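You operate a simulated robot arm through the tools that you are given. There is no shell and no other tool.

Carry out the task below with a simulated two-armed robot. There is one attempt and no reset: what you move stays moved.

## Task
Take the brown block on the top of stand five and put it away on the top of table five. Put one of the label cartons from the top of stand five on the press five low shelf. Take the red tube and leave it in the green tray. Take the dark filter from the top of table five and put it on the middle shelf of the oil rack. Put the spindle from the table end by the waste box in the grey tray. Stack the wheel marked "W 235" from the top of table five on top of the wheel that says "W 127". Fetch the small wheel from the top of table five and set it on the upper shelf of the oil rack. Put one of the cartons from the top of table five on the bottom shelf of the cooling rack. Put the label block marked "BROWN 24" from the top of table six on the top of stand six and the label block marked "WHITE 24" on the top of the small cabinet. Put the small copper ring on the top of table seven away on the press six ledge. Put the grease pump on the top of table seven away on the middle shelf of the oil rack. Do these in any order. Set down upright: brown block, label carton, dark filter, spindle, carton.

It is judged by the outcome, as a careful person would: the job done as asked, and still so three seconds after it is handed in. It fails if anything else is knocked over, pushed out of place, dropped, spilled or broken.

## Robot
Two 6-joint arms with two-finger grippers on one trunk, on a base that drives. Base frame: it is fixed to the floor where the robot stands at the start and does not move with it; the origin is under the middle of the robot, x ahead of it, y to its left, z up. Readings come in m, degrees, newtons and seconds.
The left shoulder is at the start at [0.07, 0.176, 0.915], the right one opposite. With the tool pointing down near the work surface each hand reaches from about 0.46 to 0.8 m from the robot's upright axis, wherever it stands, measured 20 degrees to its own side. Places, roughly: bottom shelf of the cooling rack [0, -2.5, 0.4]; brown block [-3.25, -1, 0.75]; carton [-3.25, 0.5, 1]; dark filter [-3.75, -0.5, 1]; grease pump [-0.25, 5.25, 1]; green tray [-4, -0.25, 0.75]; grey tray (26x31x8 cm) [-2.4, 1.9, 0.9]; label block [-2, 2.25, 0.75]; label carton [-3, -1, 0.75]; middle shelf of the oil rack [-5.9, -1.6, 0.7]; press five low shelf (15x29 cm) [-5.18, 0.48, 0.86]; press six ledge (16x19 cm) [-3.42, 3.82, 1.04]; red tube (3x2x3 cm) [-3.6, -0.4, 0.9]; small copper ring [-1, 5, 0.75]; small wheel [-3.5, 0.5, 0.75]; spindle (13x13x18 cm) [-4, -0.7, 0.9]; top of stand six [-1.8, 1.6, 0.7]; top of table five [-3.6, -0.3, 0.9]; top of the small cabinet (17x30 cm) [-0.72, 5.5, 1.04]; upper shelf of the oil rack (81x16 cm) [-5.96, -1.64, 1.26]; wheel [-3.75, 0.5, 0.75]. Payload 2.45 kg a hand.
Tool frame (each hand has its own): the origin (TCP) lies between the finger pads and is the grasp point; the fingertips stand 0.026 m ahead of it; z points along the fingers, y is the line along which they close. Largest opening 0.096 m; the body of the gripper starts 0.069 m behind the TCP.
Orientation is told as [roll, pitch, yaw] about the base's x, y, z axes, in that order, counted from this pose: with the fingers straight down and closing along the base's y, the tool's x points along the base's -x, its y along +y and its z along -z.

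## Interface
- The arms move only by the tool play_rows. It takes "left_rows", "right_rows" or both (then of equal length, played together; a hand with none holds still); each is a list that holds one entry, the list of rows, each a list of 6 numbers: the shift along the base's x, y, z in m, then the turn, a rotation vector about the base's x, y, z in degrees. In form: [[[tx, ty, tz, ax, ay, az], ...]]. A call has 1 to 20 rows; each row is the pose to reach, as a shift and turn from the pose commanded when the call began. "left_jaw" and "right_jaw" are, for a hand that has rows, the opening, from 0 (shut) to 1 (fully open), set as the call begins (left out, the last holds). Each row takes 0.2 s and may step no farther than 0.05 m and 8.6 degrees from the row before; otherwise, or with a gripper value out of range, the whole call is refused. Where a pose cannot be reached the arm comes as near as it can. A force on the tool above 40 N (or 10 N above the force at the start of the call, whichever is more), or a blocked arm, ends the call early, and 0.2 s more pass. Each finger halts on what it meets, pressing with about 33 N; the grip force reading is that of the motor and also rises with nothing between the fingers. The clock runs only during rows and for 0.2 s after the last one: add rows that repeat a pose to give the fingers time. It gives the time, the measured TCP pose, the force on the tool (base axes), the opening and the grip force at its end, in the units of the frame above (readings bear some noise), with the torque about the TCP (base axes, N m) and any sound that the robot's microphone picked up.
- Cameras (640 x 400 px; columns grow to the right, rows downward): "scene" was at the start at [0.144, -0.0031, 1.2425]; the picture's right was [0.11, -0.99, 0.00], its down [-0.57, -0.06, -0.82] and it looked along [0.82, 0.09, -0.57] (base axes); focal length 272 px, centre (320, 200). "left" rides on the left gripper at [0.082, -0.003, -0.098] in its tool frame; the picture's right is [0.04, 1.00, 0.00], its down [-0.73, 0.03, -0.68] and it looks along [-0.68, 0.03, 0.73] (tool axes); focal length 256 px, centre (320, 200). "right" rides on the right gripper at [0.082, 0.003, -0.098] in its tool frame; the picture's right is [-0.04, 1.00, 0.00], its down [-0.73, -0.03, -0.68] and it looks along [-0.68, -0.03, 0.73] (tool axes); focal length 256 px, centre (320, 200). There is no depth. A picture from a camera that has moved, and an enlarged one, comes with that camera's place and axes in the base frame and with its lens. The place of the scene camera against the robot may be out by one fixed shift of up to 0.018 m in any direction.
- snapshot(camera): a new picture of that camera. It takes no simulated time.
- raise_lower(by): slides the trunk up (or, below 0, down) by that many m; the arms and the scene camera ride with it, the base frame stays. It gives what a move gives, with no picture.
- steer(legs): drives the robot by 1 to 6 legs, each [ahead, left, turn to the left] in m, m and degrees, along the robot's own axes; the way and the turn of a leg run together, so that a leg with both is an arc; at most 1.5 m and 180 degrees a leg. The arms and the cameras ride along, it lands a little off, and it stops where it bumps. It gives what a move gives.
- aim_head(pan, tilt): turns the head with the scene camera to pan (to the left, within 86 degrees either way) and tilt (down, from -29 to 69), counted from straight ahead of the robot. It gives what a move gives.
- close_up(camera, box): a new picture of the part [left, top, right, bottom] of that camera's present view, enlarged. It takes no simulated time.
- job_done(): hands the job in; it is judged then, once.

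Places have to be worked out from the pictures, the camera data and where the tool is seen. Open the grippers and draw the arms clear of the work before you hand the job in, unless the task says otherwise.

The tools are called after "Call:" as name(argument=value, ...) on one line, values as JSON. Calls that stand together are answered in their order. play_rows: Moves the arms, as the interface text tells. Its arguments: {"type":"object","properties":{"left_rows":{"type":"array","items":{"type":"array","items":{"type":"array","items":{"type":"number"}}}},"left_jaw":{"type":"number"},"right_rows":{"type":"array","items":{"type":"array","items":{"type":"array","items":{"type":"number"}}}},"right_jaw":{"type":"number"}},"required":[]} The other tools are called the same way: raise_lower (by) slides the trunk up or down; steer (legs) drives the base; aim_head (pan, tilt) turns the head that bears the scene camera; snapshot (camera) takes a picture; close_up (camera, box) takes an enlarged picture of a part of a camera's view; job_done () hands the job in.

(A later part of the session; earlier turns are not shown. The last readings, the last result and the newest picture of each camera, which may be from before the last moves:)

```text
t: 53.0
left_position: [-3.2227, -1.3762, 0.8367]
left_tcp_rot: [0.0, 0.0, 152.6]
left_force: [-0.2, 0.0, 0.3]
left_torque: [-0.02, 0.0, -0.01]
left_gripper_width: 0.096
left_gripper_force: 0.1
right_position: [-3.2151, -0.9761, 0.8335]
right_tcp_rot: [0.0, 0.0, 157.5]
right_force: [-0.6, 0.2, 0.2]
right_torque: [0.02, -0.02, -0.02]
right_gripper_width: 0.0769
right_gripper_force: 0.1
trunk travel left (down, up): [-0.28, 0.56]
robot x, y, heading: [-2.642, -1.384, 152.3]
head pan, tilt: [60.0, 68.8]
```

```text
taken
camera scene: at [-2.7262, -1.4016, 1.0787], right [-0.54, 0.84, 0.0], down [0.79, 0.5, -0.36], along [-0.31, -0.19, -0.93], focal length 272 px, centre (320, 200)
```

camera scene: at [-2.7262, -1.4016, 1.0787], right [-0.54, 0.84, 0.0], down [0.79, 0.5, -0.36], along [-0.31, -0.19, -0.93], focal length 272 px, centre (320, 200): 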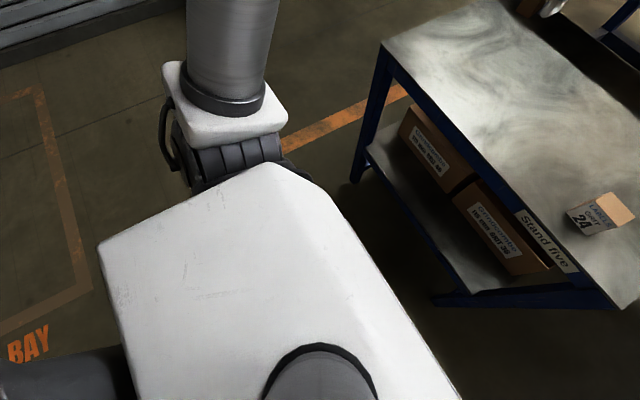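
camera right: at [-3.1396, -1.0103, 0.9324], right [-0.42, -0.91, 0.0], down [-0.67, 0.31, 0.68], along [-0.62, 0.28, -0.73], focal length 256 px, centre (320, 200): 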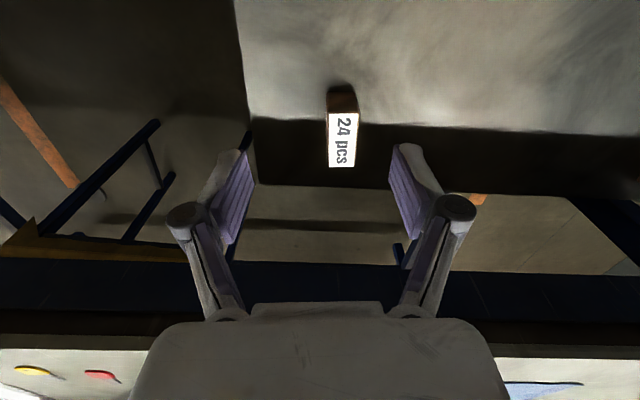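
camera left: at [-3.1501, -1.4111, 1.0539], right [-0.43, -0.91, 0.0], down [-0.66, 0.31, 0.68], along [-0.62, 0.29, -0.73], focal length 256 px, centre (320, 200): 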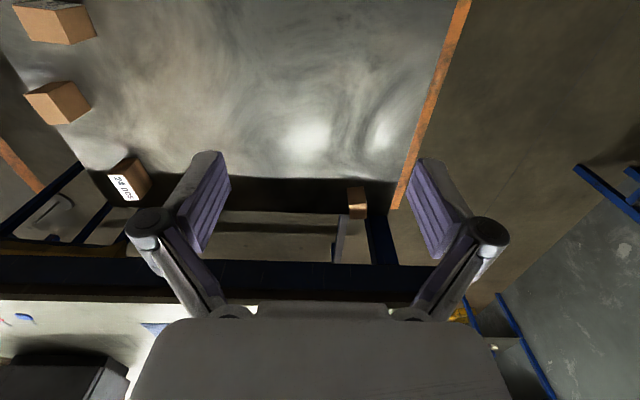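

The base front reaches about 0.28 m ahead of the axis, leaving ~0.15 m to the stand. I'll pull the right hand back a little, then drive 8 cm forward.

Call:
play_rows(right_rows=[[[0.04, -0.02, 0, 0, 0, 0], [0.08, -0.04, 0, 0, 0, 0]]])

Call:
steer(legs=[[0.08, 0.0, 0]])

Call:
aim_head(pan=0, tilt=50)

Call:
snapshot(camera="right")

Call:
snapshot(camera="scene")

```text
t: 53.6
left_position: [-3.2221, -1.3773, 0.8364]
left_tcp_rot: [0.0, -0.1, 152.5]
left_force: [-0.3, 0.3, -0.1]
left_torque: [-0.03, 0.03, 0.01]
left_gripper_width: 0.096
left_gripper_force: 0.0
right_position: [-3.1343, -1.0142, 0.8338]
right_tcp_rot: [0.0, -0.2, 157.6]
right_force: [0.3, 0.7, 0.4]
right_torque: [0.04, 0.02, 0.03]
right_gripper_width: 0.0769
right_gripper_force: 0.0
trunk travel left (down, up): [-0.28, 0.56]
robot x, y, heading: [-2.6367, -1.3805, 152.4]
head pan, tilt: [60.0, 68.8]
```

```text
t: 54.7
left_position: [-3.2931, -1.3399, 0.8344]
left_tcp_rot: [0.0, 0.0, 152.5]
left_force: [-0.2, 0.4, -0.7]
left_torque: [0.0, 0.0, 0.03]
left_gripper_width: 0.0959
left_gripper_force: 0.1
right_position: [-3.2058, -0.9798, 0.8326]
right_tcp_rot: [0.0, 0.0, 157.4]
right_force: [-0.5, 0.1, -0.5]
right_torque: [-0.01, -0.01, -0.03]
right_gripper_width: 0.0767
right_gripper_force: 0.2
trunk travel left (down, up): [-0.28, 0.56]
robot x, y, heading: [-2.7067, -1.3468, 152.6]
head pan, tilt: [60.0, 68.8]
```

```text
t: 56.0
left_position: [-3.2928, -1.3407, 0.8367]
left_tcp_rot: [0.0, 0.1, 152.5]
left_force: [-0.7, 0.4, -0.3]
left_torque: [0.0, 0.0, 0.04]
left_gripper_width: 0.0959
left_gripper_force: 0.1
right_position: [-3.2042, -0.9794, 0.8333]
right_tcp_rot: [0.1, 0.0, 157.5]
right_force: [0.6, 0.6, -0.4]
right_torque: [0.01, -0.05, 0.01]
right_gripper_width: 0.0767
right_gripper_force: 0.2
trunk travel left (down, up): [-0.28, 0.56]
robot x, y, heading: [-2.7111, -1.3442, 152.4]
head pan, tilt: [0.0, 50.0]
```

```text
taken
camera right: at [-3.1289, -1.0133, 0.9323], right [-0.42, -0.91, 0.0], down [-0.67, 0.31, 0.68], along [-0.62, 0.28, -0.73], focal length 256 px, centre (320, 200)
```

right: 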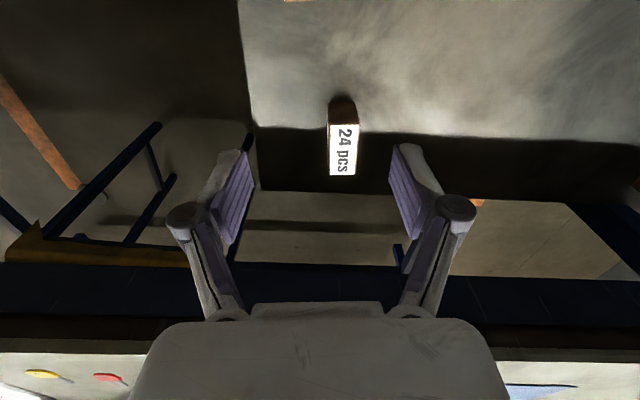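

```text
taken
camera scene: at [-2.8165, -1.3001, 1.1006], right [0.46, 0.89, 0.0], down [0.68, -0.35, -0.64], along [-0.57, 0.3, -0.77], focal length 272 px, centre (320, 200)
```

scene: 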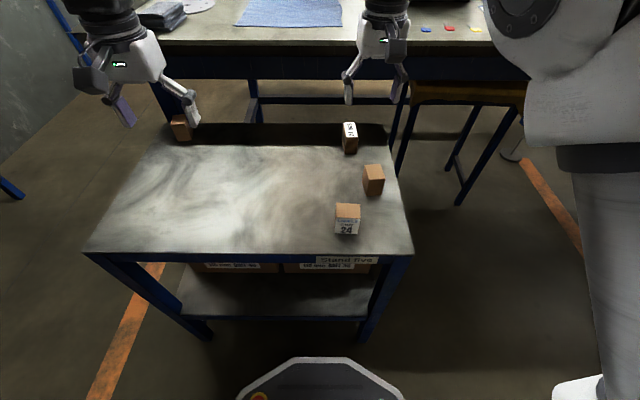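

The wrist camera puts the block at (-3.265,-0.974), agreeing with earlier estimates. I move over it and descend to z≈0.68, then close.

Call:
play_rows(right_rows=[[[-0.032, 0.002, 0, 0, 0, 0], [-0.063, 0.003, 0, 0, 0, 0], [-0.063, 0.003, -0.04, 0, 0, 0], [-0.063, 0.003, -0.08, 0, 0, 0], [-0.063, 0.003, -0.12, 0, 0, 0], [-0.063, 0.003, -0.15, 0, 0, 0], [-0.063, 0.003, -0.153, 0, 0, 0]]])

Call:
snapshot(camera="right")

```text
t: 57.6
left_position: [-3.2923, -1.3392, 0.835]
left_tcp_rot: [-0.1, 0.0, 152.5]
left_force: [0.0, 0.1, -0.3]
left_torque: [0.01, 0.0, 0.02]
left_gripper_width: 0.0959
left_gripper_force: 0.0
right_position: [-3.267, -0.9761, 0.6811]
right_tcp_rot: [0.0, 0.0, 157.5]
right_force: [-0.7, 0.3, -0.8]
right_torque: [-0.01, 0.01, 0.0]
right_gripper_width: 0.0768
right_gripper_force: 0.0
trunk travel left (down, up): [-0.28, 0.56]
robot x, y, heading: [-2.7142, -1.3459, 152.5]
head pan, tilt: [0.0, 50.0]
```

```text
taken
camera right: at [-3.1924, -1.0101, 0.7791], right [-0.42, -0.91, 0.0], down [-0.67, 0.31, 0.68], along [-0.62, 0.28, -0.73], focal length 256 px, centre (320, 200)
```

right: 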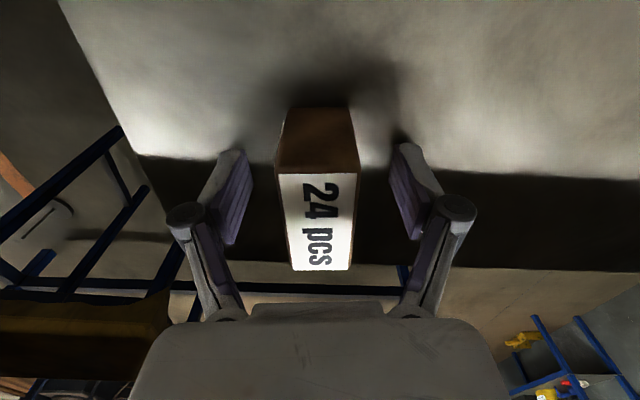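

The block sits between the fingers, well centred. Close and lift.

Call:
play_rows(right_rows=[[[0, 0, 0, 0, 0, 0], [0, 0, 0, 0, 0, 0], [0, 0, 0, 0, 0, 0]]], right_jaw=0.1)

Call:
play_rows(right_rows=[[[0, 0, 0.02, 0, 0, 0], [0, 0, 0.06, 0, 0, 0], [0, 0, 0.1, 0, 0, 0], [0.02, -0.01, 0.14, 0, 0, 0], [0.04, -0.02, 0.19, 0, 0, 0]]])

Call:
snapshot(camera="right")

Call:
snapshot(camera="left")

```text
t: 58.4
left_position: [-3.2896, -1.342, 0.8368]
left_tcp_rot: [-0.1, -0.2, 152.6]
left_force: [0.7, -1.0, 0.2]
left_torque: [0.03, -0.02, 0.03]
left_gripper_width: 0.096
left_gripper_force: 0.1
right_position: [-3.2673, -0.9757, 0.6871]
right_tcp_rot: [0.0, -0.6, 157.5]
right_force: [7.8, -2.9, 18.6]
right_torque: [-0.15, -0.4, -0.03]
right_gripper_width: 0.0293
right_gripper_force: 33.0
trunk travel left (down, up): [-0.28, 0.56]
robot x, y, heading: [-2.7107, -1.3493, 152.4]
head pan, tilt: [0.0, 50.0]
stopped in row 3 (right hand): the force on the tool passed its limit at 41 N (the readings are from after the stop); the commanded pose is now the measured one
```

```text
refused: row 5 steps farther than a row can; nothing moved
```

```text
taken
camera right: at [-3.1912, -1.0106, 0.7844], right [-0.42, -0.91, 0.0], down [-0.66, 0.31, 0.69], along [-0.62, 0.29, -0.73], focal length 256 px, centre (320, 200)
```

right: 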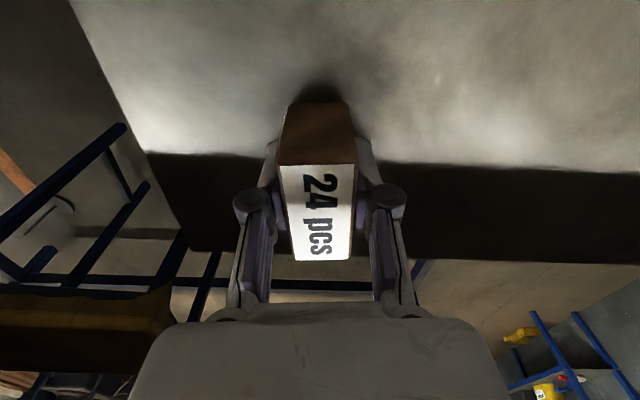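

```text
taken
camera left: at [-3.2171, -1.3762, 0.9347], right [-0.43, -0.91, 0.0], down [-0.66, 0.31, 0.68], along [-0.62, 0.29, -0.73], focal length 256 px, centre (320, 200)
```

left: 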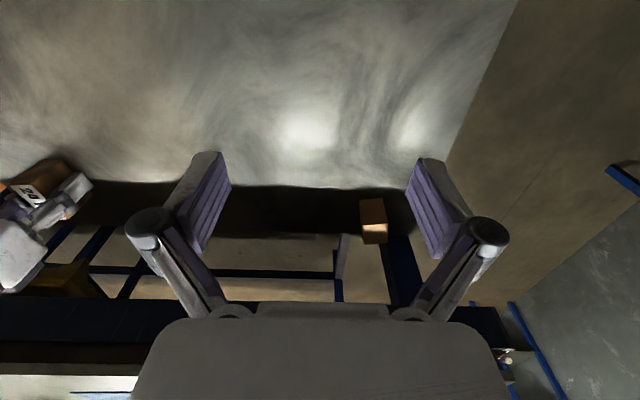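

Closing made the fingertips press on the stand surface, but the block is held (width 0.029). I lift straight up.

Call:
play_rows(right_rows=[[[0, 0, 0.01, 0, 0, 0], [0, 0, 0.05, 0, 0, 0], [0, 0, 0.09, 0, 0, 0], [0.01, -0.005, 0.13, 0, 0, 0], [0.02, -0.01, 0.17, 0, 0, 0]]])

Call:
snapshot(camera="right")

Call:
snapshot(camera="scene")

```text
t: 59.6
left_position: [-3.2916, -1.3409, 0.8365]
left_tcp_rot: [0.0, -0.2, 152.5]
left_force: [-0.1, 0.3, -0.1]
left_torque: [-0.02, 0.03, 0.0]
left_gripper_width: 0.0958
left_gripper_force: 0.1
right_position: [-3.2473, -0.9859, 0.8519]
right_tcp_rot: [0.1, -0.4, 157.5]
right_force: [0.0, 0.2, -1.2]
right_torque: [0.05, -0.03, -0.02]
right_gripper_width: 0.0289
right_gripper_force: 32.8
trunk travel left (down, up): [-0.28, 0.56]
robot x, y, heading: [-2.7117, -1.3448, 152.1]
head pan, tilt: [0.0, 50.0]
```

```text
taken
camera right: at [-3.1719, -1.0205, 0.9509], right [-0.42, -0.91, 0.0], down [-0.66, 0.31, 0.68], along [-0.62, 0.29, -0.73], focal length 256 px, centre (320, 200)
```

right: 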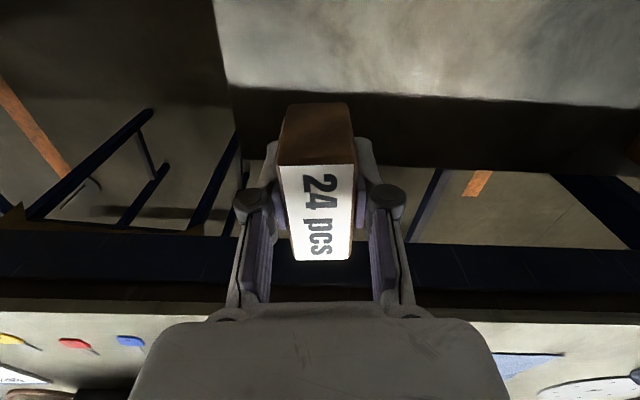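

```text
taken
camera scene: at [-2.816, -1.3002, 1.1006], right [0.46, 0.89, 0.0], down [0.68, -0.35, -0.64], along [-0.57, 0.3, -0.77], focal length 272 px, centre (320, 200)
```

scene: 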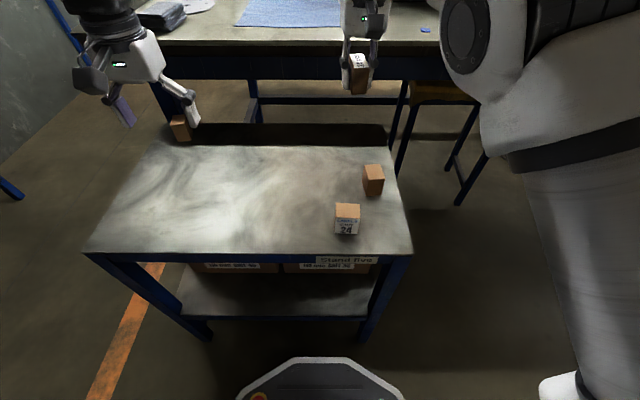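

Brown block is held. Next the label carton "GRIT 24" with the left hand; it's too close to the axis, so I back up and shift right first.

Call:
steer(legs=[[-0.1, -0.2, 0]])

Call:
snapshot(camera="left")

Call:
snapshot(camera="scene")

```text
t: 61.3
left_position: [-3.1104, -1.2076, 0.8377]
left_tcp_rot: [0.0, -0.1, 152.4]
left_force: [0.4, -0.3, -0.3]
left_torque: [-0.03, 0.04, 0.01]
left_gripper_width: 0.0961
left_gripper_force: 0.0
right_position: [-3.0651, -0.854, 0.8528]
right_tcp_rot: [0.1, -0.4, 157.5]
right_force: [0.1, 0.8, 0.0]
right_torque: [-0.02, -0.02, 0.02]
right_gripper_width: 0.029
right_gripper_force: 33.5
trunk travel left (down, up): [-0.28, 0.56]
robot x, y, heading: [-2.526, -1.2154, 152.8]
head pan, tilt: [0.0, 50.0]
```

```text
taken
camera left: at [-3.0367, -1.2427, 0.9342], right [-0.43, -0.9, 0.0], down [-0.66, 0.31, 0.68], along [-0.62, 0.29, -0.73], focal length 256 px, centre (320, 200)
```

left: 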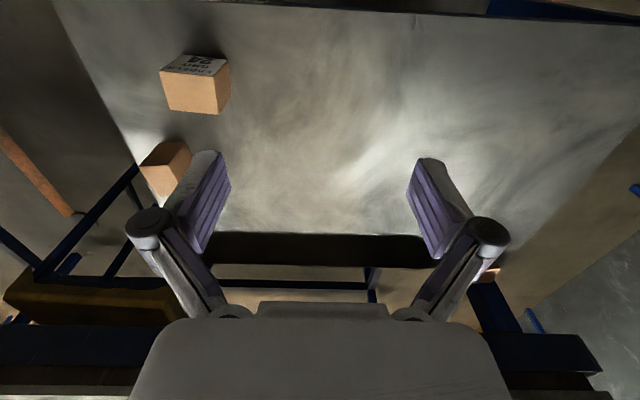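

```text
taken
camera scene: at [-2.6336, -1.168, 1.1007], right [0.46, 0.89, 0.0], down [0.68, -0.35, -0.64], along [-0.57, 0.3, -0.77], focal length 272 px, centre (320, 200)
```

scene: 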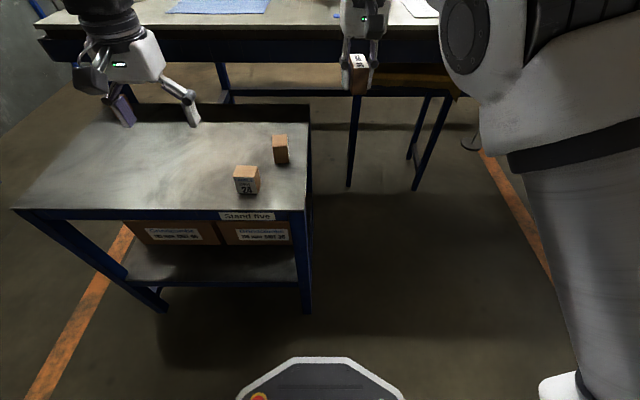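

Close-up of the carton from the left hand to get its size and yaw.

Call:
close_up(camera="left", box=[130, 30, 258, 110])

Call:
close_up(camera="scene", box=[210, 120, 310, 200])

```text
5.00 times, centred on (194, 70) of left
camera zoom: at [-3.0367, -1.2427, 0.9342], right [-0.43, -0.9, 0.0], down [-0.66, 0.31, 0.68], along [-0.62, 0.29, -0.73], focal length 1280 px, centre (950, 850)
```

zoom: 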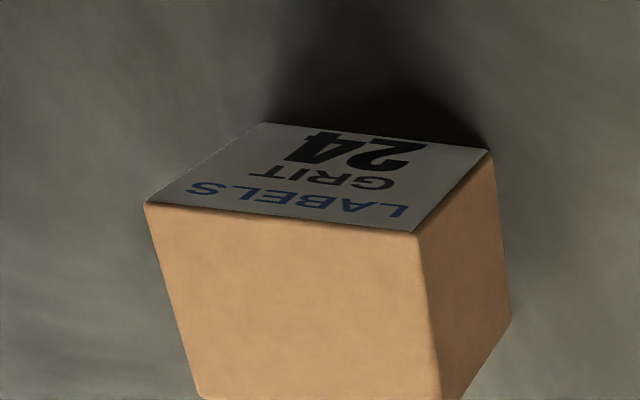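

```text
5.00 times, centred on (260, 160) of scene
camera zoom: at [-2.6336, -1.168, 1.1007], right [0.46, 0.89, 0.0], down [0.68, -0.35, -0.64], along [-0.57, 0.3, -0.77], focal length 1358 px, centre (620, 400)
```

zoom: 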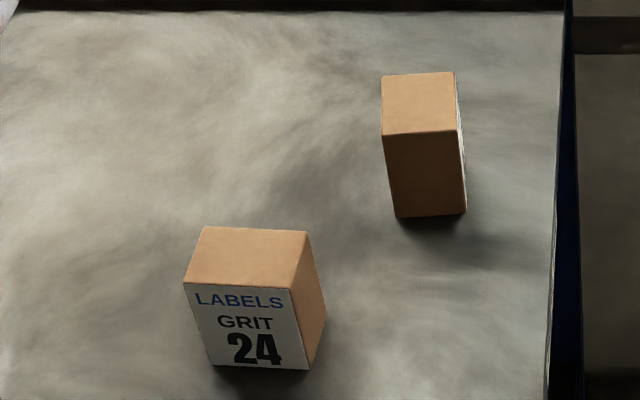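

Carton is about 4.4 cm wide at yaw ≈150°, centred near (-3.067,-1.113), top ≈0.71. I bring the left hand over it and check.

Call:
play_rows(left_rows=[[[0.015, 0.032, 0, 0, 0, -1], [0.03, 0.064, 0, 0, 0, -2], [0.044, 0.095, 0, 0, 0, -2], [0.044, 0.095, -0.04, 0, 0, -2], [0.044, 0.095, -0.07, 0, 0, -2], [0.044, 0.095, -0.07, 0, 0, -2]]], left_jaw=0.95)

Call:
snapshot(camera="left")

Call:
snapshot(camera="scene")

```text
t: 62.7
left_position: [-3.0651, -1.1138, 0.7656]
left_tcp_rot: [0.0, -0.1, 150.6]
left_force: [-0.6, 0.9, 1.0]
left_torque: [-0.03, -0.01, 0.03]
left_gripper_width: 0.0913
left_gripper_force: 0.0
right_position: [-3.0657, -0.8544, 0.851]
right_tcp_rot: [0.0, -0.4, 157.5]
right_force: [-0.4, 0.0, -1.8]
right_torque: [0.01, -0.02, -0.01]
right_gripper_width: 0.0288
right_gripper_force: 33.1
trunk travel left (down, up): [-0.28, 0.56]
robot x, y, heading: [-2.5286, -1.2159, 152.2]
head pan, tilt: [0.0, 50.0]
```

```text
taken
camera left: at [-2.993, -1.1507, 0.8634], right [-0.46, -0.89, 0.0], down [-0.65, 0.34, 0.68], along [-0.6, 0.31, -0.73], focal length 256 px, centre (320, 200)
```

left: 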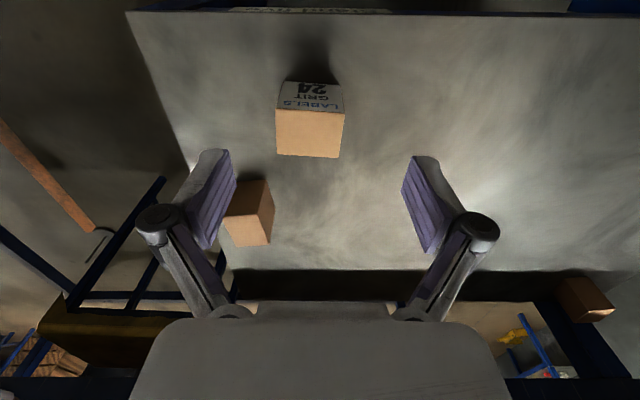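

```text
taken
camera scene: at [-2.6343, -1.1686, 1.1006], right [0.46, 0.89, 0.0], down [0.68, -0.35, -0.64], along [-0.57, 0.3, -0.77], focal length 272 px, centre (320, 200)
```

scene: 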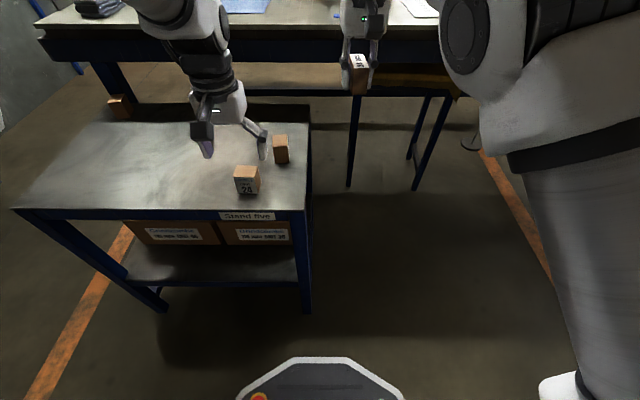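

The carton is centred within 5 mm between the open fingers; the GRIT 36 carton is clear ahead of them. Descend to TCP z≈0.692 and close.

Call:
play_rows(left_rows=[[[0.0, 0.003, -0.03, 0, 0, 0], [0.0, 0.003, -0.06, 0, 0, 0], [0.0, 0.003, -0.073, 0, 0, 0]]])

Call:
play_rows(left_rows=[[[0, 0, 0, 0, 0, 0], [0, 0, 0, 0, 0, 0], [0, 0, 0, 0, 0, 0], [0, 0, 0, 0, 0, 0]]], left_jaw=0.2)

Call:
snapshot(camera="left")

```text
t: 63.5
left_position: [-3.0659, -1.1084, 0.6936]
left_tcp_rot: [0.0, 0.0, 150.4]
left_force: [-0.5, -0.3, -0.3]
left_torque: [-0.03, -0.02, -0.01]
left_gripper_width: 0.0913
left_gripper_force: 0.1
right_position: [-3.0657, -0.8537, 0.8513]
right_tcp_rot: [0.0, -0.4, 157.5]
right_force: [-0.2, 0.0, -0.7]
right_torque: [-0.02, 0.0, 0.01]
right_gripper_width: 0.0288
right_gripper_force: 32.8
trunk travel left (down, up): [-0.28, 0.56]
robot x, y, heading: [-2.5274, -1.218, 152.5]
head pan, tilt: [0.0, 50.0]
```

```text
t: 64.5
left_position: [-3.0659, -1.1097, 0.6961]
left_tcp_rot: [0.0, -0.1, 150.5]
left_force: [0.3, 0.3, 4.9]
left_torque: [0.08, 0.01, 0.02]
left_gripper_width: 0.0433
left_gripper_force: 32.8
right_position: [-3.0652, -0.8541, 0.8518]
right_tcp_rot: [0.1, -0.4, 157.5]
right_force: [0.3, -0.3, -0.6]
right_torque: [0.0, -0.02, -0.03]
right_gripper_width: 0.0289
right_gripper_force: 32.6
trunk travel left (down, up): [-0.28, 0.56]
robot x, y, heading: [-2.5302, -1.2135, 152.5]
head pan, tilt: [0.0, 50.0]
```

```text
taken
camera left: at [-2.9942, -1.1472, 0.7929], right [-0.46, -0.89, 0.0], down [-0.65, 0.34, 0.68], along [-0.6, 0.31, -0.73], focal length 256 px, centre (320, 200)
```

left: 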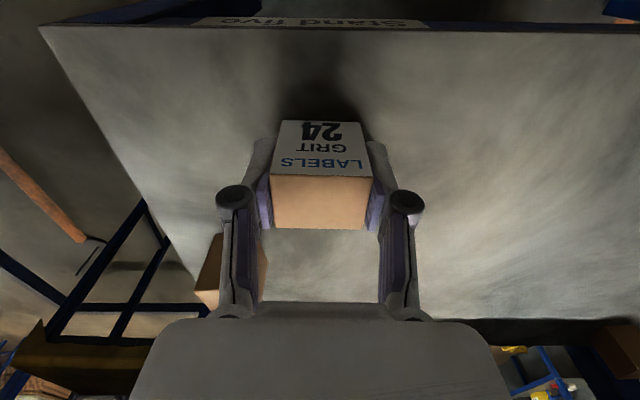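

Both are held. Lift the left hand, then raise the trunk so the carried pieces clear everything, before driving around the stand to the table's left end.

Call:
play_rows(left_rows=[[[0, 0, 0.02, 0, 0, 0], [0, 0, 0.06, 0, 0, 0], [0, 0, 0.1, 0, 0, 0], [0, 0, 0.14, 0, 0, 0], [0, 0, 0.17, 0, 0, 0]]])

Call:
raise_lower(by=0.4)

Call:
steer(legs=[[0, 1.03, 0], [0.28, 0, 0], [0, 0, -89], [-0.1, 0.86, 0]])

Call:
aim_head(pan=0, tilt=40)

Call:
snapshot(camera="scene")

```text
t: 65.7
left_position: [-3.0662, -1.1104, 0.8616]
left_tcp_rot: [0.0, 0.0, 150.5]
left_force: [0.6, 0.9, -0.5]
left_torque: [0.01, 0.01, 0.01]
left_gripper_width: 0.0431
left_gripper_force: 32.4
right_position: [-3.0657, -0.8537, 0.8524]
right_tcp_rot: [0.0, -0.3, 157.5]
right_force: [-0.5, -0.1, -0.6]
right_torque: [0.01, 0.0, 0.03]
right_gripper_width: 0.0288
right_gripper_force: 33.1
trunk travel left (down, up): [-0.28, 0.56]
robot x, y, heading: [-2.5238, -1.2174, 152.4]
head pan, tilt: [0.0, 50.0]
```

```text
t: 69.6
left_position: [-3.0654, -1.1103, 1.2614]
left_tcp_rot: [-0.1, 0.0, 150.6]
left_force: [0.7, 0.0, -0.5]
left_torque: [0.02, 0.0, 0.01]
left_gripper_width: 0.0429
left_gripper_force: 32.5
right_position: [-3.0659, -0.8529, 1.2511]
right_tcp_rot: [0.0, -0.4, 157.4]
right_force: [0.0, -0.6, -0.1]
right_torque: [-0.01, 0.02, -0.01]
right_gripper_width: 0.0291
right_gripper_force: 33.1
trunk travel left (down, up): [-0.68, 0.16]
robot x, y, heading: [-2.5278, -1.2165, 152.4]
head pan, tilt: [0.0, 50.0]
```

```text
t: 84.4
left_position: [-4.0121, -1.2032, 1.2611]
left_tcp_rot: [-0.1, 0.0, 63.6]
left_force: [-0.2, 0.1, 0.2]
left_torque: [0.02, 0.03, -0.03]
left_gripper_width: 0.0431
left_gripper_force: 33.7
right_position: [-3.7557, -1.19, 1.2517]
right_tcp_rot: [-0.1, -0.4, 70.6]
right_force: [-0.6, 0.0, -0.4]
right_torque: [-0.02, -0.04, -0.01]
right_gripper_width: 0.0291
right_gripper_force: 33.1
trunk travel left (down, up): [-0.68, 0.16]
robot x, y, heading: [-4.0908, -1.7482, 65.7]
head pan, tilt: [0.0, 50.0]
```

```text
t: 85.1
left_position: [-4.0134, -1.202, 1.2622]
left_tcp_rot: [0.0, 0.0, 63.5]
left_force: [0.8, -0.1, 0.4]
left_torque: [-0.01, 0.01, -0.03]
left_gripper_width: 0.0431
left_gripper_force: 33.1
right_position: [-3.7561, -1.1879, 1.2506]
right_tcp_rot: [0.1, -0.4, 70.6]
right_force: [0.0, 0.0, -0.1]
right_torque: [-0.02, -0.01, 0.0]
right_gripper_width: 0.029
right_gripper_force: 33.5
trunk travel left (down, up): [-0.68, 0.16]
robot x, y, heading: [-4.0896, -1.7467, 65.4]
head pan, tilt: [0.0, 40.0]
```

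```text
taken
camera scene: at [-4.0256, -1.6353, 1.5147], right [0.91, -0.41, 0.0], down [-0.27, -0.59, -0.77], along [0.32, 0.7, -0.64], focal length 272 px, centre (320, 200)
```

scene: 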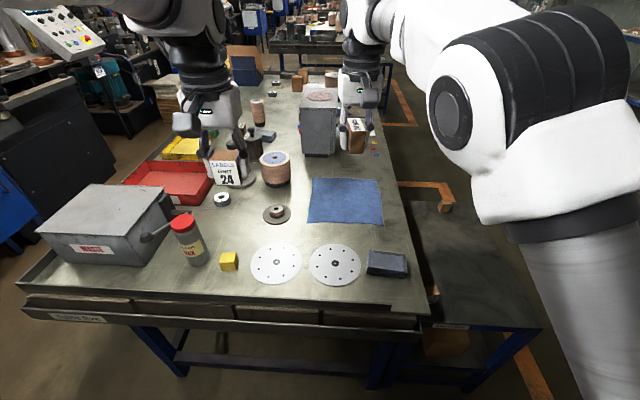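

I'm at the table's left end: the WASTE box, tray, discs, mat etc. are visible; the clear spot for the brown block is around (-4.00,-0.94), between the yellow block, wheel and disc. I shift left and forward so the right hand faces that spot.

Call:
steer(legs=[[0, 0.43, -2], [0.1, 0, 0]])

Call:
snapshot(camera="scene")

Call:
aim_head(pan=45, tilt=30)

Call:
snapshot(camera="scene")

```text
t: 88.5
left_position: [-4.3347, -0.9343, 1.2623]
left_tcp_rot: [0.0, -0.1, 61.3]
left_force: [0.4, 0.1, 0.0]
left_torque: [0.01, -0.02, -0.03]
left_gripper_width: 0.0431
left_gripper_force: 32.9
right_position: [-4.0783, -0.9303, 1.2525]
right_tcp_rot: [0.0, -0.5, 68.3]
right_force: [-0.3, 0.6, -0.1]
right_torque: [0.0, 0.01, 0.0]
right_gripper_width: 0.029
right_gripper_force: 33.1
trunk travel left (down, up): [-0.68, 0.16]
robot x, y, heading: [-4.4285, -1.468, 63.2]
head pan, tilt: [0.0, 40.0]
```

```text
taken
camera scene: at [-4.3646, -1.365, 1.515], right [0.89, -0.45, 0.0], down [-0.29, -0.57, -0.77], along [0.34, 0.68, -0.64], focal length 272 px, centre (320, 200)
```

scene: 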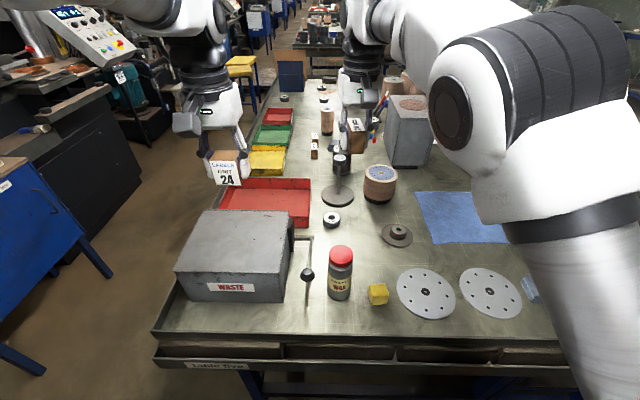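

```text
t: 89.6
left_position: [-4.3343, -0.933, 1.2617]
left_tcp_rot: [0.0, -0.1, 61.3]
left_force: [0.4, 0.1, -1.4]
left_torque: [0.0, -0.03, 0.03]
left_gripper_width: 0.043
left_gripper_force: 33.3
right_position: [-4.0772, -0.9287, 1.2516]
right_tcp_rot: [-0.1, -0.4, 68.3]
right_force: [-0.4, 0.1, -0.8]
right_torque: [0.02, -0.02, -0.03]
right_gripper_width: 0.0293
right_gripper_force: 32.9
trunk travel left (down, up): [-0.68, 0.16]
robot x, y, heading: [-4.4296, -1.4703, 63.4]
head pan, tilt: [45.0, 30.0]
```

```text
taken
camera scene: at [-4.4303, -1.3546, 1.5302], right [0.95, 0.31, 0.0], down [0.16, -0.47, -0.87], along [-0.27, 0.82, -0.5], focal length 272 px, centre (320, 200)
```

scene: 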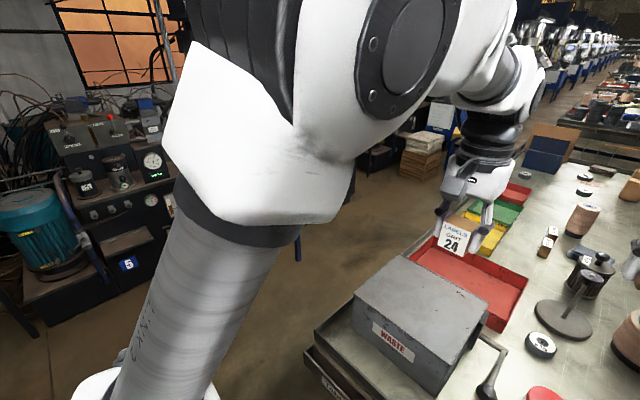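

The spindle (13 cm base disc with rod and knob) is clear now, and the far-side aisle is about 1 m wide. I lower the brown block with the right arm toward (-4.0,-0.925).

Call:
play_rows(right_rows=[[[0.026, 0.002, -0.02, 0, 0, 0], [0.052, 0.003, -0.05, 0, 0, 0], [0.078, 0.004, -0.08, 0, 0, 0], [0.078, 0.004, -0.12, 0, 0, 0], [0.078, 0.004, -0.16, 0, 0, 0], [0.078, 0.004, -0.2, 0, 0, 0], [0.078, 0.004, -0.24, 0, 0, 0], [0.078, 0.004, -0.28, 0, 0, 0], [0.078, 0.004, -0.28, 0, 0, 0]]])

Call:
aim_head(pan=0, tilt=45)

Call:
snapshot(camera="scene")

Call:
snapshot(camera="right")

```text
t: 91.6
left_position: [-4.3326, -0.9331, 1.2613]
left_tcp_rot: [-0.1, -0.1, 61.3]
left_force: [-0.3, -0.7, 0.5]
left_torque: [-0.01, -0.05, -0.01]
left_gripper_width: 0.0431
left_gripper_force: 32.8
right_position: [-4.0011, -0.9237, 0.9704]
right_tcp_rot: [0.0, -0.4, 68.3]
right_force: [0.0, -0.1, 0.2]
right_torque: [0.02, 0.0, 0.01]
right_gripper_width: 0.0289
right_gripper_force: 32.7
trunk travel left (down, up): [-0.68, 0.16]
robot x, y, heading: [-4.4282, -1.4732, 63.4]
head pan, tilt: [45.0, 30.0]
```

```text
t: 92.8
left_position: [-4.3345, -0.9324, 1.2609]
left_tcp_rot: [0.1, 0.0, 61.4]
left_force: [1.3, -0.7, -1.0]
left_torque: [0.0, 0.03, 0.0]
left_gripper_width: 0.043
left_gripper_force: 33.0
right_position: [-4.0011, -0.9235, 0.9713]
right_tcp_rot: [0.1, -0.4, 68.3]
right_force: [0.1, -0.2, -0.5]
right_torque: [-0.01, 0.01, 0.0]
right_gripper_width: 0.0289
right_gripper_force: 32.6
trunk travel left (down, up): [-0.68, 0.16]
robot x, y, heading: [-4.432, -1.4719, 63.5]
head pan, tilt: [0.0, 45.0]
```

```text
taken
camera scene: at [-4.3651, -1.3673, 1.5075], right [0.89, -0.45, 0.0], down [-0.32, -0.63, -0.71], along [0.32, 0.63, -0.71], focal length 272 px, centre (320, 200)
```

scene: 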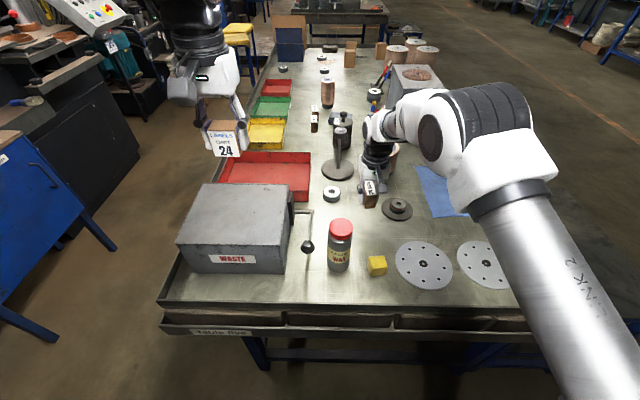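

```text
taken
camera right: at [-4.0331, -0.9986, 1.0692], right [-0.91, 0.41, 0.0], down [0.3, 0.67, 0.68], along [0.28, 0.62, -0.73], focal length 256 px, centre (320, 200)
```

right: 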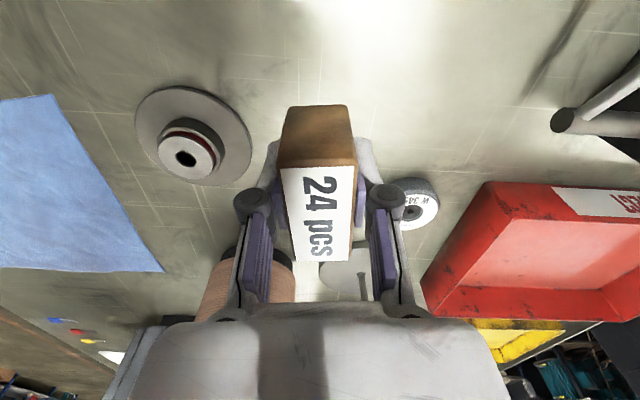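

Path below is clear: the plate, wheel and tray are well off to the sides. I lower the block in small steps to feel the table.

Call:
play_rows(right_rows=[[[0, 0, -0.03, 0, 0, 0], [0, 0, -0.055, 0, 0, 0], [0, 0, -0.065, 0, 0, 0], [0, 0, -0.07, 0, 0, 0], [0, 0, -0.074, 0, 0, 0]]])

Call:
snapshot(camera="right")

```text
t: 94.0
left_position: [-4.3332, -0.9328, 1.2621]
left_tcp_rot: [0.0, 0.0, 61.3]
left_force: [0.3, 0.1, -0.6]
left_torque: [0.01, 0.01, 0.03]
left_gripper_width: 0.043
left_gripper_force: 32.9
right_position: [-3.9996, -0.925, 0.8975]
right_tcp_rot: [0.0, -0.4, 68.3]
right_force: [-0.4, 0.3, 0.1]
right_torque: [0.0, -0.01, 0.01]
right_gripper_width: 0.0289
right_gripper_force: 32.9
trunk travel left (down, up): [-0.68, 0.16]
robot x, y, heading: [-4.4322, -1.4725, 63.5]
head pan, tilt: [0.0, 45.0]
```

```text
taken
camera right: at [-4.0318, -0.9994, 0.9953], right [-0.91, 0.41, 0.0], down [0.3, 0.67, 0.68], along [0.28, 0.62, -0.73], focal length 256 px, centre (320, 200)
```

right: 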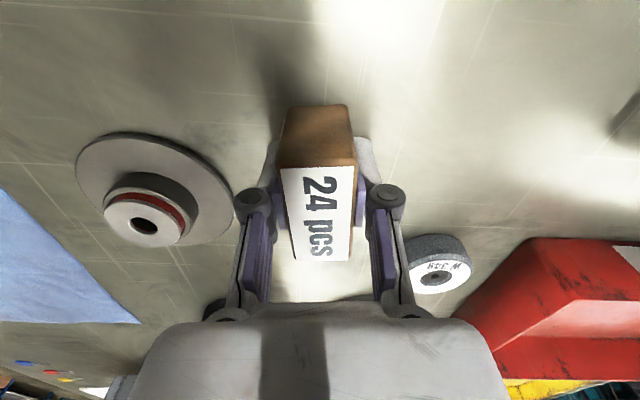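

No contact yet at 0.8975. Continue in 3 mm steps.

Call:
play_rows(right_rows=[[[0, 0, -0.003, 0, 0, 0], [0, 0, -0.006, 0, 0, 0], [0, 0, -0.009, 0, 0, 0], [0, 0, -0.009, 0, 0, 0]]])

```text
t: 95.0
left_position: [-4.3339, -0.9325, 1.2624]
left_tcp_rot: [0.0, 0.0, 61.3]
left_force: [0.2, 0.4, -0.4]
left_torque: [0.01, -0.03, 0.0]
left_gripper_width: 0.0432
left_gripper_force: 32.7
right_position: [-4.0, -0.9245, 0.8872]
right_tcp_rot: [-0.1, -0.4, 68.4]
right_force: [-0.7, 0.3, -0.5]
right_torque: [0.02, -0.01, 0.01]
right_gripper_width: 0.0291
right_gripper_force: 33.4
trunk travel left (down, up): [-0.68, 0.16]
robot x, y, heading: [-4.4302, -1.4758, 63.3]
head pan, tilt: [0.0, 45.0]
```

Call:
play_rows(right_rows=[[[0, 0, -0.003, 0, 0, 0], [0, 0, -0.006, 0, 0, 0], [0, 0, -0.006, 0, 0, 0]]])

```text
t: 95.8
left_position: [-4.3353, -0.9349, 1.2645]
left_tcp_rot: [0.0, -0.2, 61.3]
left_force: [-0.1, 0.2, -0.6]
left_torque: [-0.01, -0.02, -0.04]
left_gripper_width: 0.043
left_gripper_force: 32.7
right_position: [-3.9989, -0.9252, 0.8855]
right_tcp_rot: [-0.1, -0.7, 68.2]
right_force: [3.5, 1.5, 24.4]
right_torque: [-0.19, 0.06, 0.07]
right_gripper_width: 0.029
right_gripper_force: 32.7
trunk travel left (down, up): [-0.68, 0.16]
robot x, y, heading: [-4.4313, -1.4711, 63.2]
head pan, tilt: [0.0, 45.0]
```

Contact felt (24 N) at 0.8855. I ease up 3 mm, open the jaw, and lift away.

Call:
play_rows(right_rows=[[[0, 0, 0.003, 0, 0, 0], [0, 0, 0.003, 0, 0, 0]]])

Call:
play_rows(right_rows=[[[0, 0, 0, 0, 0, 0], [0, 0, 0, 0, 0, 0], [0, 0, 0.02, 0, 0, 0], [0, 0, 0.06, 0, 0, 0], [0, 0, 0.1, 0, 0, 0], [0, 0, 0.15, 0, 0, 0], [0, 0, 0.2, 0, 0, 0]]], right_jaw=0.8)

Call:
snapshot(camera="right")

```text
t: 96.3
left_position: [-4.3337, -0.9341, 1.2632]
left_tcp_rot: [-0.1, -0.1, 61.4]
left_force: [-0.1, 0.8, -0.3]
left_torque: [0.0, 0.03, 0.02]
left_gripper_width: 0.043
left_gripper_force: 33.6
right_position: [-4.0002, -0.9246, 0.886]
right_tcp_rot: [0.1, -0.5, 68.3]
right_force: [1.4, 2.9, 14.3]
right_torque: [-0.09, 0.02, -0.02]
right_gripper_width: 0.029
right_gripper_force: 32.9
trunk travel left (down, up): [-0.68, 0.16]
robot x, y, heading: [-4.4333, -1.4733, 63.5]
head pan, tilt: [0.0, 45.0]
```

```text
t: 98.0
left_position: [-4.3344, -0.9347, 1.2628]
left_tcp_rot: [0.0, -0.1, 61.2]
left_force: [0.9, -0.3, -0.2]
left_torque: [-0.02, -0.01, 0.0]
left_gripper_width: 0.0429
left_gripper_force: 32.7
right_position: [-3.9983, -0.9232, 1.0872]
right_tcp_rot: [0.0, -0.4, 68.3]
right_force: [-0.2, -0.6, -0.5]
right_torque: [0.01, 0.03, -0.01]
right_gripper_width: 0.0769
right_gripper_force: 0.1
trunk travel left (down, up): [-0.68, 0.16]
robot x, y, heading: [-4.4334, -1.4725, 63.2]
head pan, tilt: [0.0, 45.0]
```

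```text
taken
camera right: at [-4.031, -0.9992, 1.1853], right [-0.91, 0.41, 0.0], down [0.3, 0.67, 0.68], along [0.28, 0.62, -0.73], focal length 256 px, centre (320, 200)
```

right: 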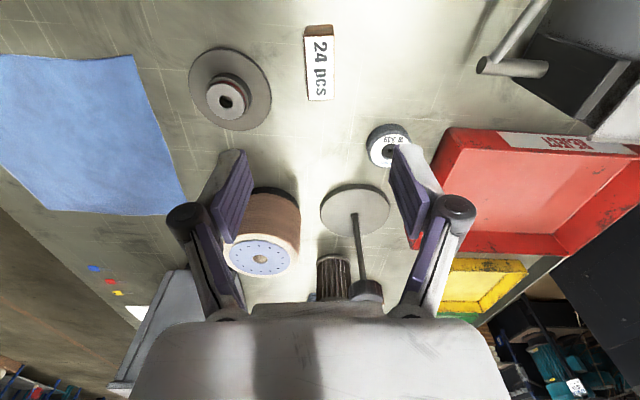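

The brown block stands safely on table five. I retract the right hand, then drive left into the aisle behind the table, staying at its end, to look at press five.

Call:
play_rows(right_rows=[[[-0.02, -0.03, 0.04, 0, 0, 0], [-0.04, -0.06, 0.08, 0, 0, 0], [-0.06, -0.09, 0.12, 0, 0, 0], [-0.07, -0.12, 0.16, 0, 0, 0]]])

Call:
steer(legs=[[0, 0.84, 0]])

Call:
aim_head(pan=20, tilt=25)

Call:
snapshot(camera="scene")

Call:
aim_head(pan=-20, tilt=35)

Call:
snapshot(camera="scene")

```text
refused: row 1 steps farther than a row can; nothing moved
```

```text
t: 102.5
left_position: [-5.087, -0.5515, 1.2635]
left_tcp_rot: [-0.1, 0.0, 60.9]
left_force: [0.4, 0.1, -0.4]
left_torque: [0.01, -0.01, -0.02]
left_gripper_width: 0.043
left_gripper_force: 32.9
right_position: [-4.7518, -0.5432, 1.0853]
right_tcp_rot: [0.0, -0.4, 67.9]
right_force: [0.1, 0.7, -0.8]
right_torque: [0.01, 0.01, -0.04]
right_gripper_width: 0.0767
right_gripper_force: 0.1
trunk travel left (down, up): [-0.68, 0.16]
robot x, y, heading: [-5.185, -1.0897, 63.1]
head pan, tilt: [0.0, 45.0]
```

```text
t: 103.3
left_position: [-5.0877, -0.5509, 1.2619]
left_tcp_rot: [0.0, -0.2, 60.9]
left_force: [0.1, -0.1, -0.9]
left_torque: [0.0, -0.01, -0.01]
left_gripper_width: 0.0427
left_gripper_force: 33.6
right_position: [-4.752, -0.5415, 1.0856]
right_tcp_rot: [-0.1, -0.4, 68.0]
right_force: [0.0, -0.3, -0.5]
right_torque: [0.01, -0.04, 0.0]
right_gripper_width: 0.0772
right_gripper_force: 0.1
trunk travel left (down, up): [-0.68, 0.16]
robot x, y, heading: [-5.1912, -1.0913, 62.9]
head pan, tilt: [20.0, 25.0]
```

```text
taken
camera scene: at [-5.1469, -0.9658, 1.538], right [0.99, -0.12, 0.0], down [-0.05, -0.42, -0.91], along [0.11, 0.9, -0.42], focal length 272 px, centre (320, 200)
```

scene: 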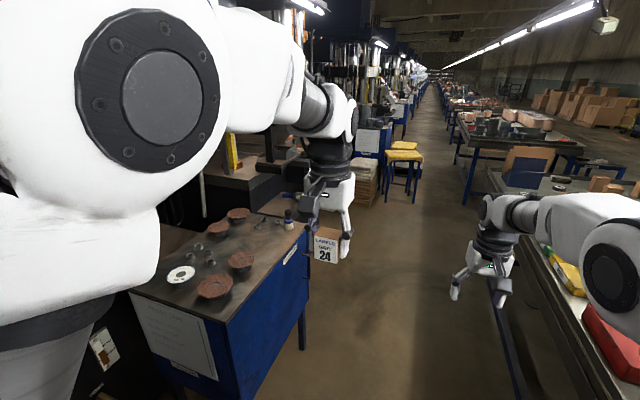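

```text
t: 104.3
left_position: [-5.0873, -0.5506, 1.2611]
left_tcp_rot: [0.0, -0.1, 61.0]
left_force: [-0.2, 0.1, -0.4]
left_torque: [-0.01, 0.02, 0.05]
left_gripper_width: 0.043
left_gripper_force: 33.1
right_position: [-4.753, -0.542, 1.0853]
right_tcp_rot: [0.0, -0.4, 68.1]
right_force: [0.0, 0.3, 0.2]
right_torque: [-0.04, -0.01, 0.0]
right_gripper_width: 0.0772
right_gripper_force: 0.1
trunk travel left (down, up): [-0.68, 0.16]
robot x, y, heading: [-5.1859, -1.0897, 63.2]
head pan, tilt: [-20.0, 35.0]
```

```text
taken
camera scene: at [-5.0938, -0.9971, 1.5223], right [0.68, -0.73, 0.0], down [-0.42, -0.39, -0.82], along [0.6, 0.56, -0.57], focal length 272 px, centre (320, 200)
```

scene: 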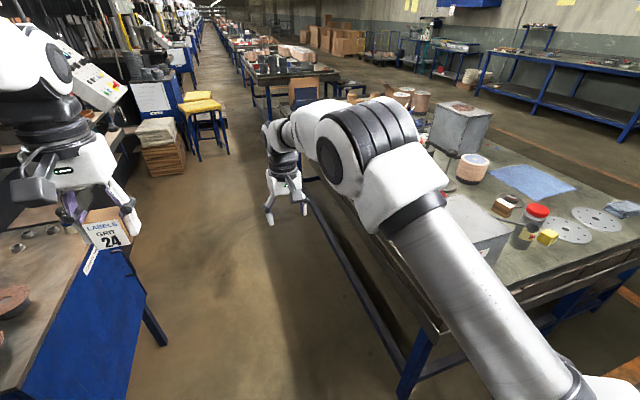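

The aisle is clear; the blue bench edge is at v≈2.05 m and the press is just beyond it. I raise the right hand, drive forward along the aisle and look at the press.

Call:
play_rows(right_rows=[[[-0.01, -0.02, 0.03, 0, 0, 0], [-0.02, -0.05, 0.06, 0, 0, 0], [-0.04, -0.08, 0.09, 0, 0, 0], [-0.05, -0.1, 0.13, 0, 0, 0], [-0.05, -0.1, 0.17, 0, 0, 0]]])

Call:
steer(legs=[[0.8, 0.0, 0]])

Call:
aim_head(pan=60, tilt=25)

Call:
snapshot(camera="scene")

Call:
aim_head(pan=25, tilt=25)

Call:
snapshot(camera="scene")

```text
t: 105.5
left_position: [-5.0872, -0.5503, 1.2626]
left_tcp_rot: [0.0, 0.0, 61.0]
left_force: [0.1, 0.3, -0.4]
left_torque: [-0.01, 0.0, -0.02]
left_gripper_width: 0.043
left_gripper_force: 33.3
right_position: [-4.8003, -0.6408, 1.2574]
right_tcp_rot: [0.1, -0.4, 68.1]
right_force: [-0.2, 0.9, 0.5]
right_torque: [0.0, 0.02, 0.05]
right_gripper_width: 0.0763
right_gripper_force: 0.1
trunk travel left (down, up): [-0.68, 0.16]
robot x, y, heading: [-5.1862, -1.0882, 63.3]
head pan, tilt: [-20.0, 35.0]
```

```text
t: 109.9
left_position: [-4.7308, 0.1719, 1.2609]
left_tcp_rot: [-0.1, -0.2, 61.7]
left_force: [0.1, 0.0, -1.1]
left_torque: [-0.01, -0.02, 0.02]
left_gripper_width: 0.0428
left_gripper_force: 32.6
right_position: [-4.4445, 0.0871, 1.2574]
right_tcp_rot: [0.0, -0.4, 68.8]
right_force: [-0.7, -0.2, -0.4]
right_torque: [0.0, 0.01, -0.02]
right_gripper_width: 0.0767
right_gripper_force: 0.0
trunk travel left (down, up): [-0.68, 0.16]
robot x, y, heading: [-4.8228, -0.3687, 63.8]
head pan, tilt: [-20.0, 35.0]
```

```text
t: 111.4
left_position: [-4.7322, 0.1733, 1.2623]
left_tcp_rot: [0.0, -0.1, 61.6]
left_force: [-0.4, 0.2, -0.9]
left_torque: [-0.01, 0.0, -0.01]
left_gripper_width: 0.0428
left_gripper_force: 33.0
right_position: [-4.4437, 0.0868, 1.2567]
right_tcp_rot: [0.0, -0.3, 68.7]
right_force: [0.7, 0.7, 0.3]
right_torque: [-0.01, 0.02, -0.02]
right_gripper_width: 0.0769
right_gripper_force: 0.0
trunk travel left (down, up): [-0.68, 0.16]
robot x, y, heading: [-4.8243, -0.3641, 63.8]
head pan, tilt: [60.0, 25.0]
```

```text
taken
camera scene: at [-4.8472, -0.2578, 1.5381], right [0.83, 0.55, 0.0], down [0.23, -0.35, -0.91], along [-0.5, 0.75, -0.42], focal length 272 px, centre (320, 200)
```

scene: 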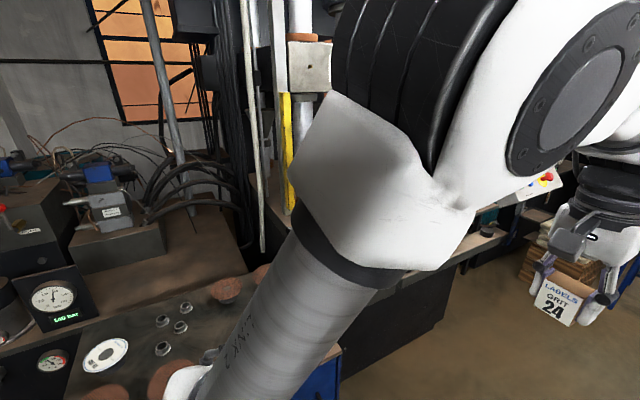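

```text
t: 112.4
left_position: [-4.7322, 0.1742, 1.2617]
left_tcp_rot: [0.0, -0.1, 61.7]
left_force: [0.1, -0.2, -0.2]
left_torque: [-0.03, 0.02, 0.0]
left_gripper_width: 0.043
left_gripper_force: 33.4
right_position: [-4.445, 0.0878, 1.2577]
right_tcp_rot: [-0.1, -0.3, 68.8]
right_force: [-0.3, -0.5, 0.2]
right_torque: [0.0, -0.03, -0.02]
right_gripper_width: 0.0769
right_gripper_force: 0.1
trunk travel left (down, up): [-0.68, 0.16]
robot x, y, heading: [-4.823, -0.3659, 63.7]
head pan, tilt: [25.0, 25.0]
```

```text
taken
camera scene: at [-4.7941, -0.2423, 1.5381], right [1.0, -0.02, 0.0], down [-0.01, -0.42, -0.91], along [0.02, 0.91, -0.42], focal length 272 px, centre (320, 200)
```

scene: 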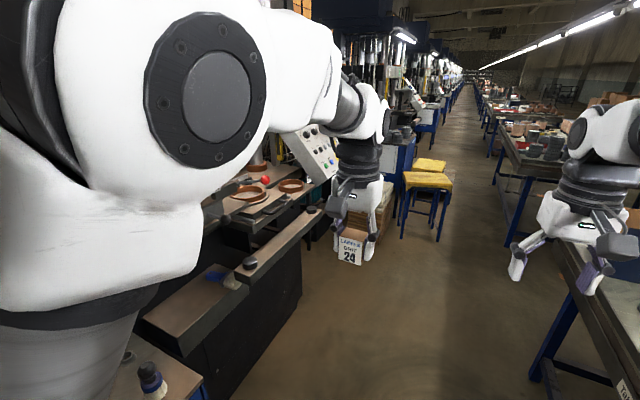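

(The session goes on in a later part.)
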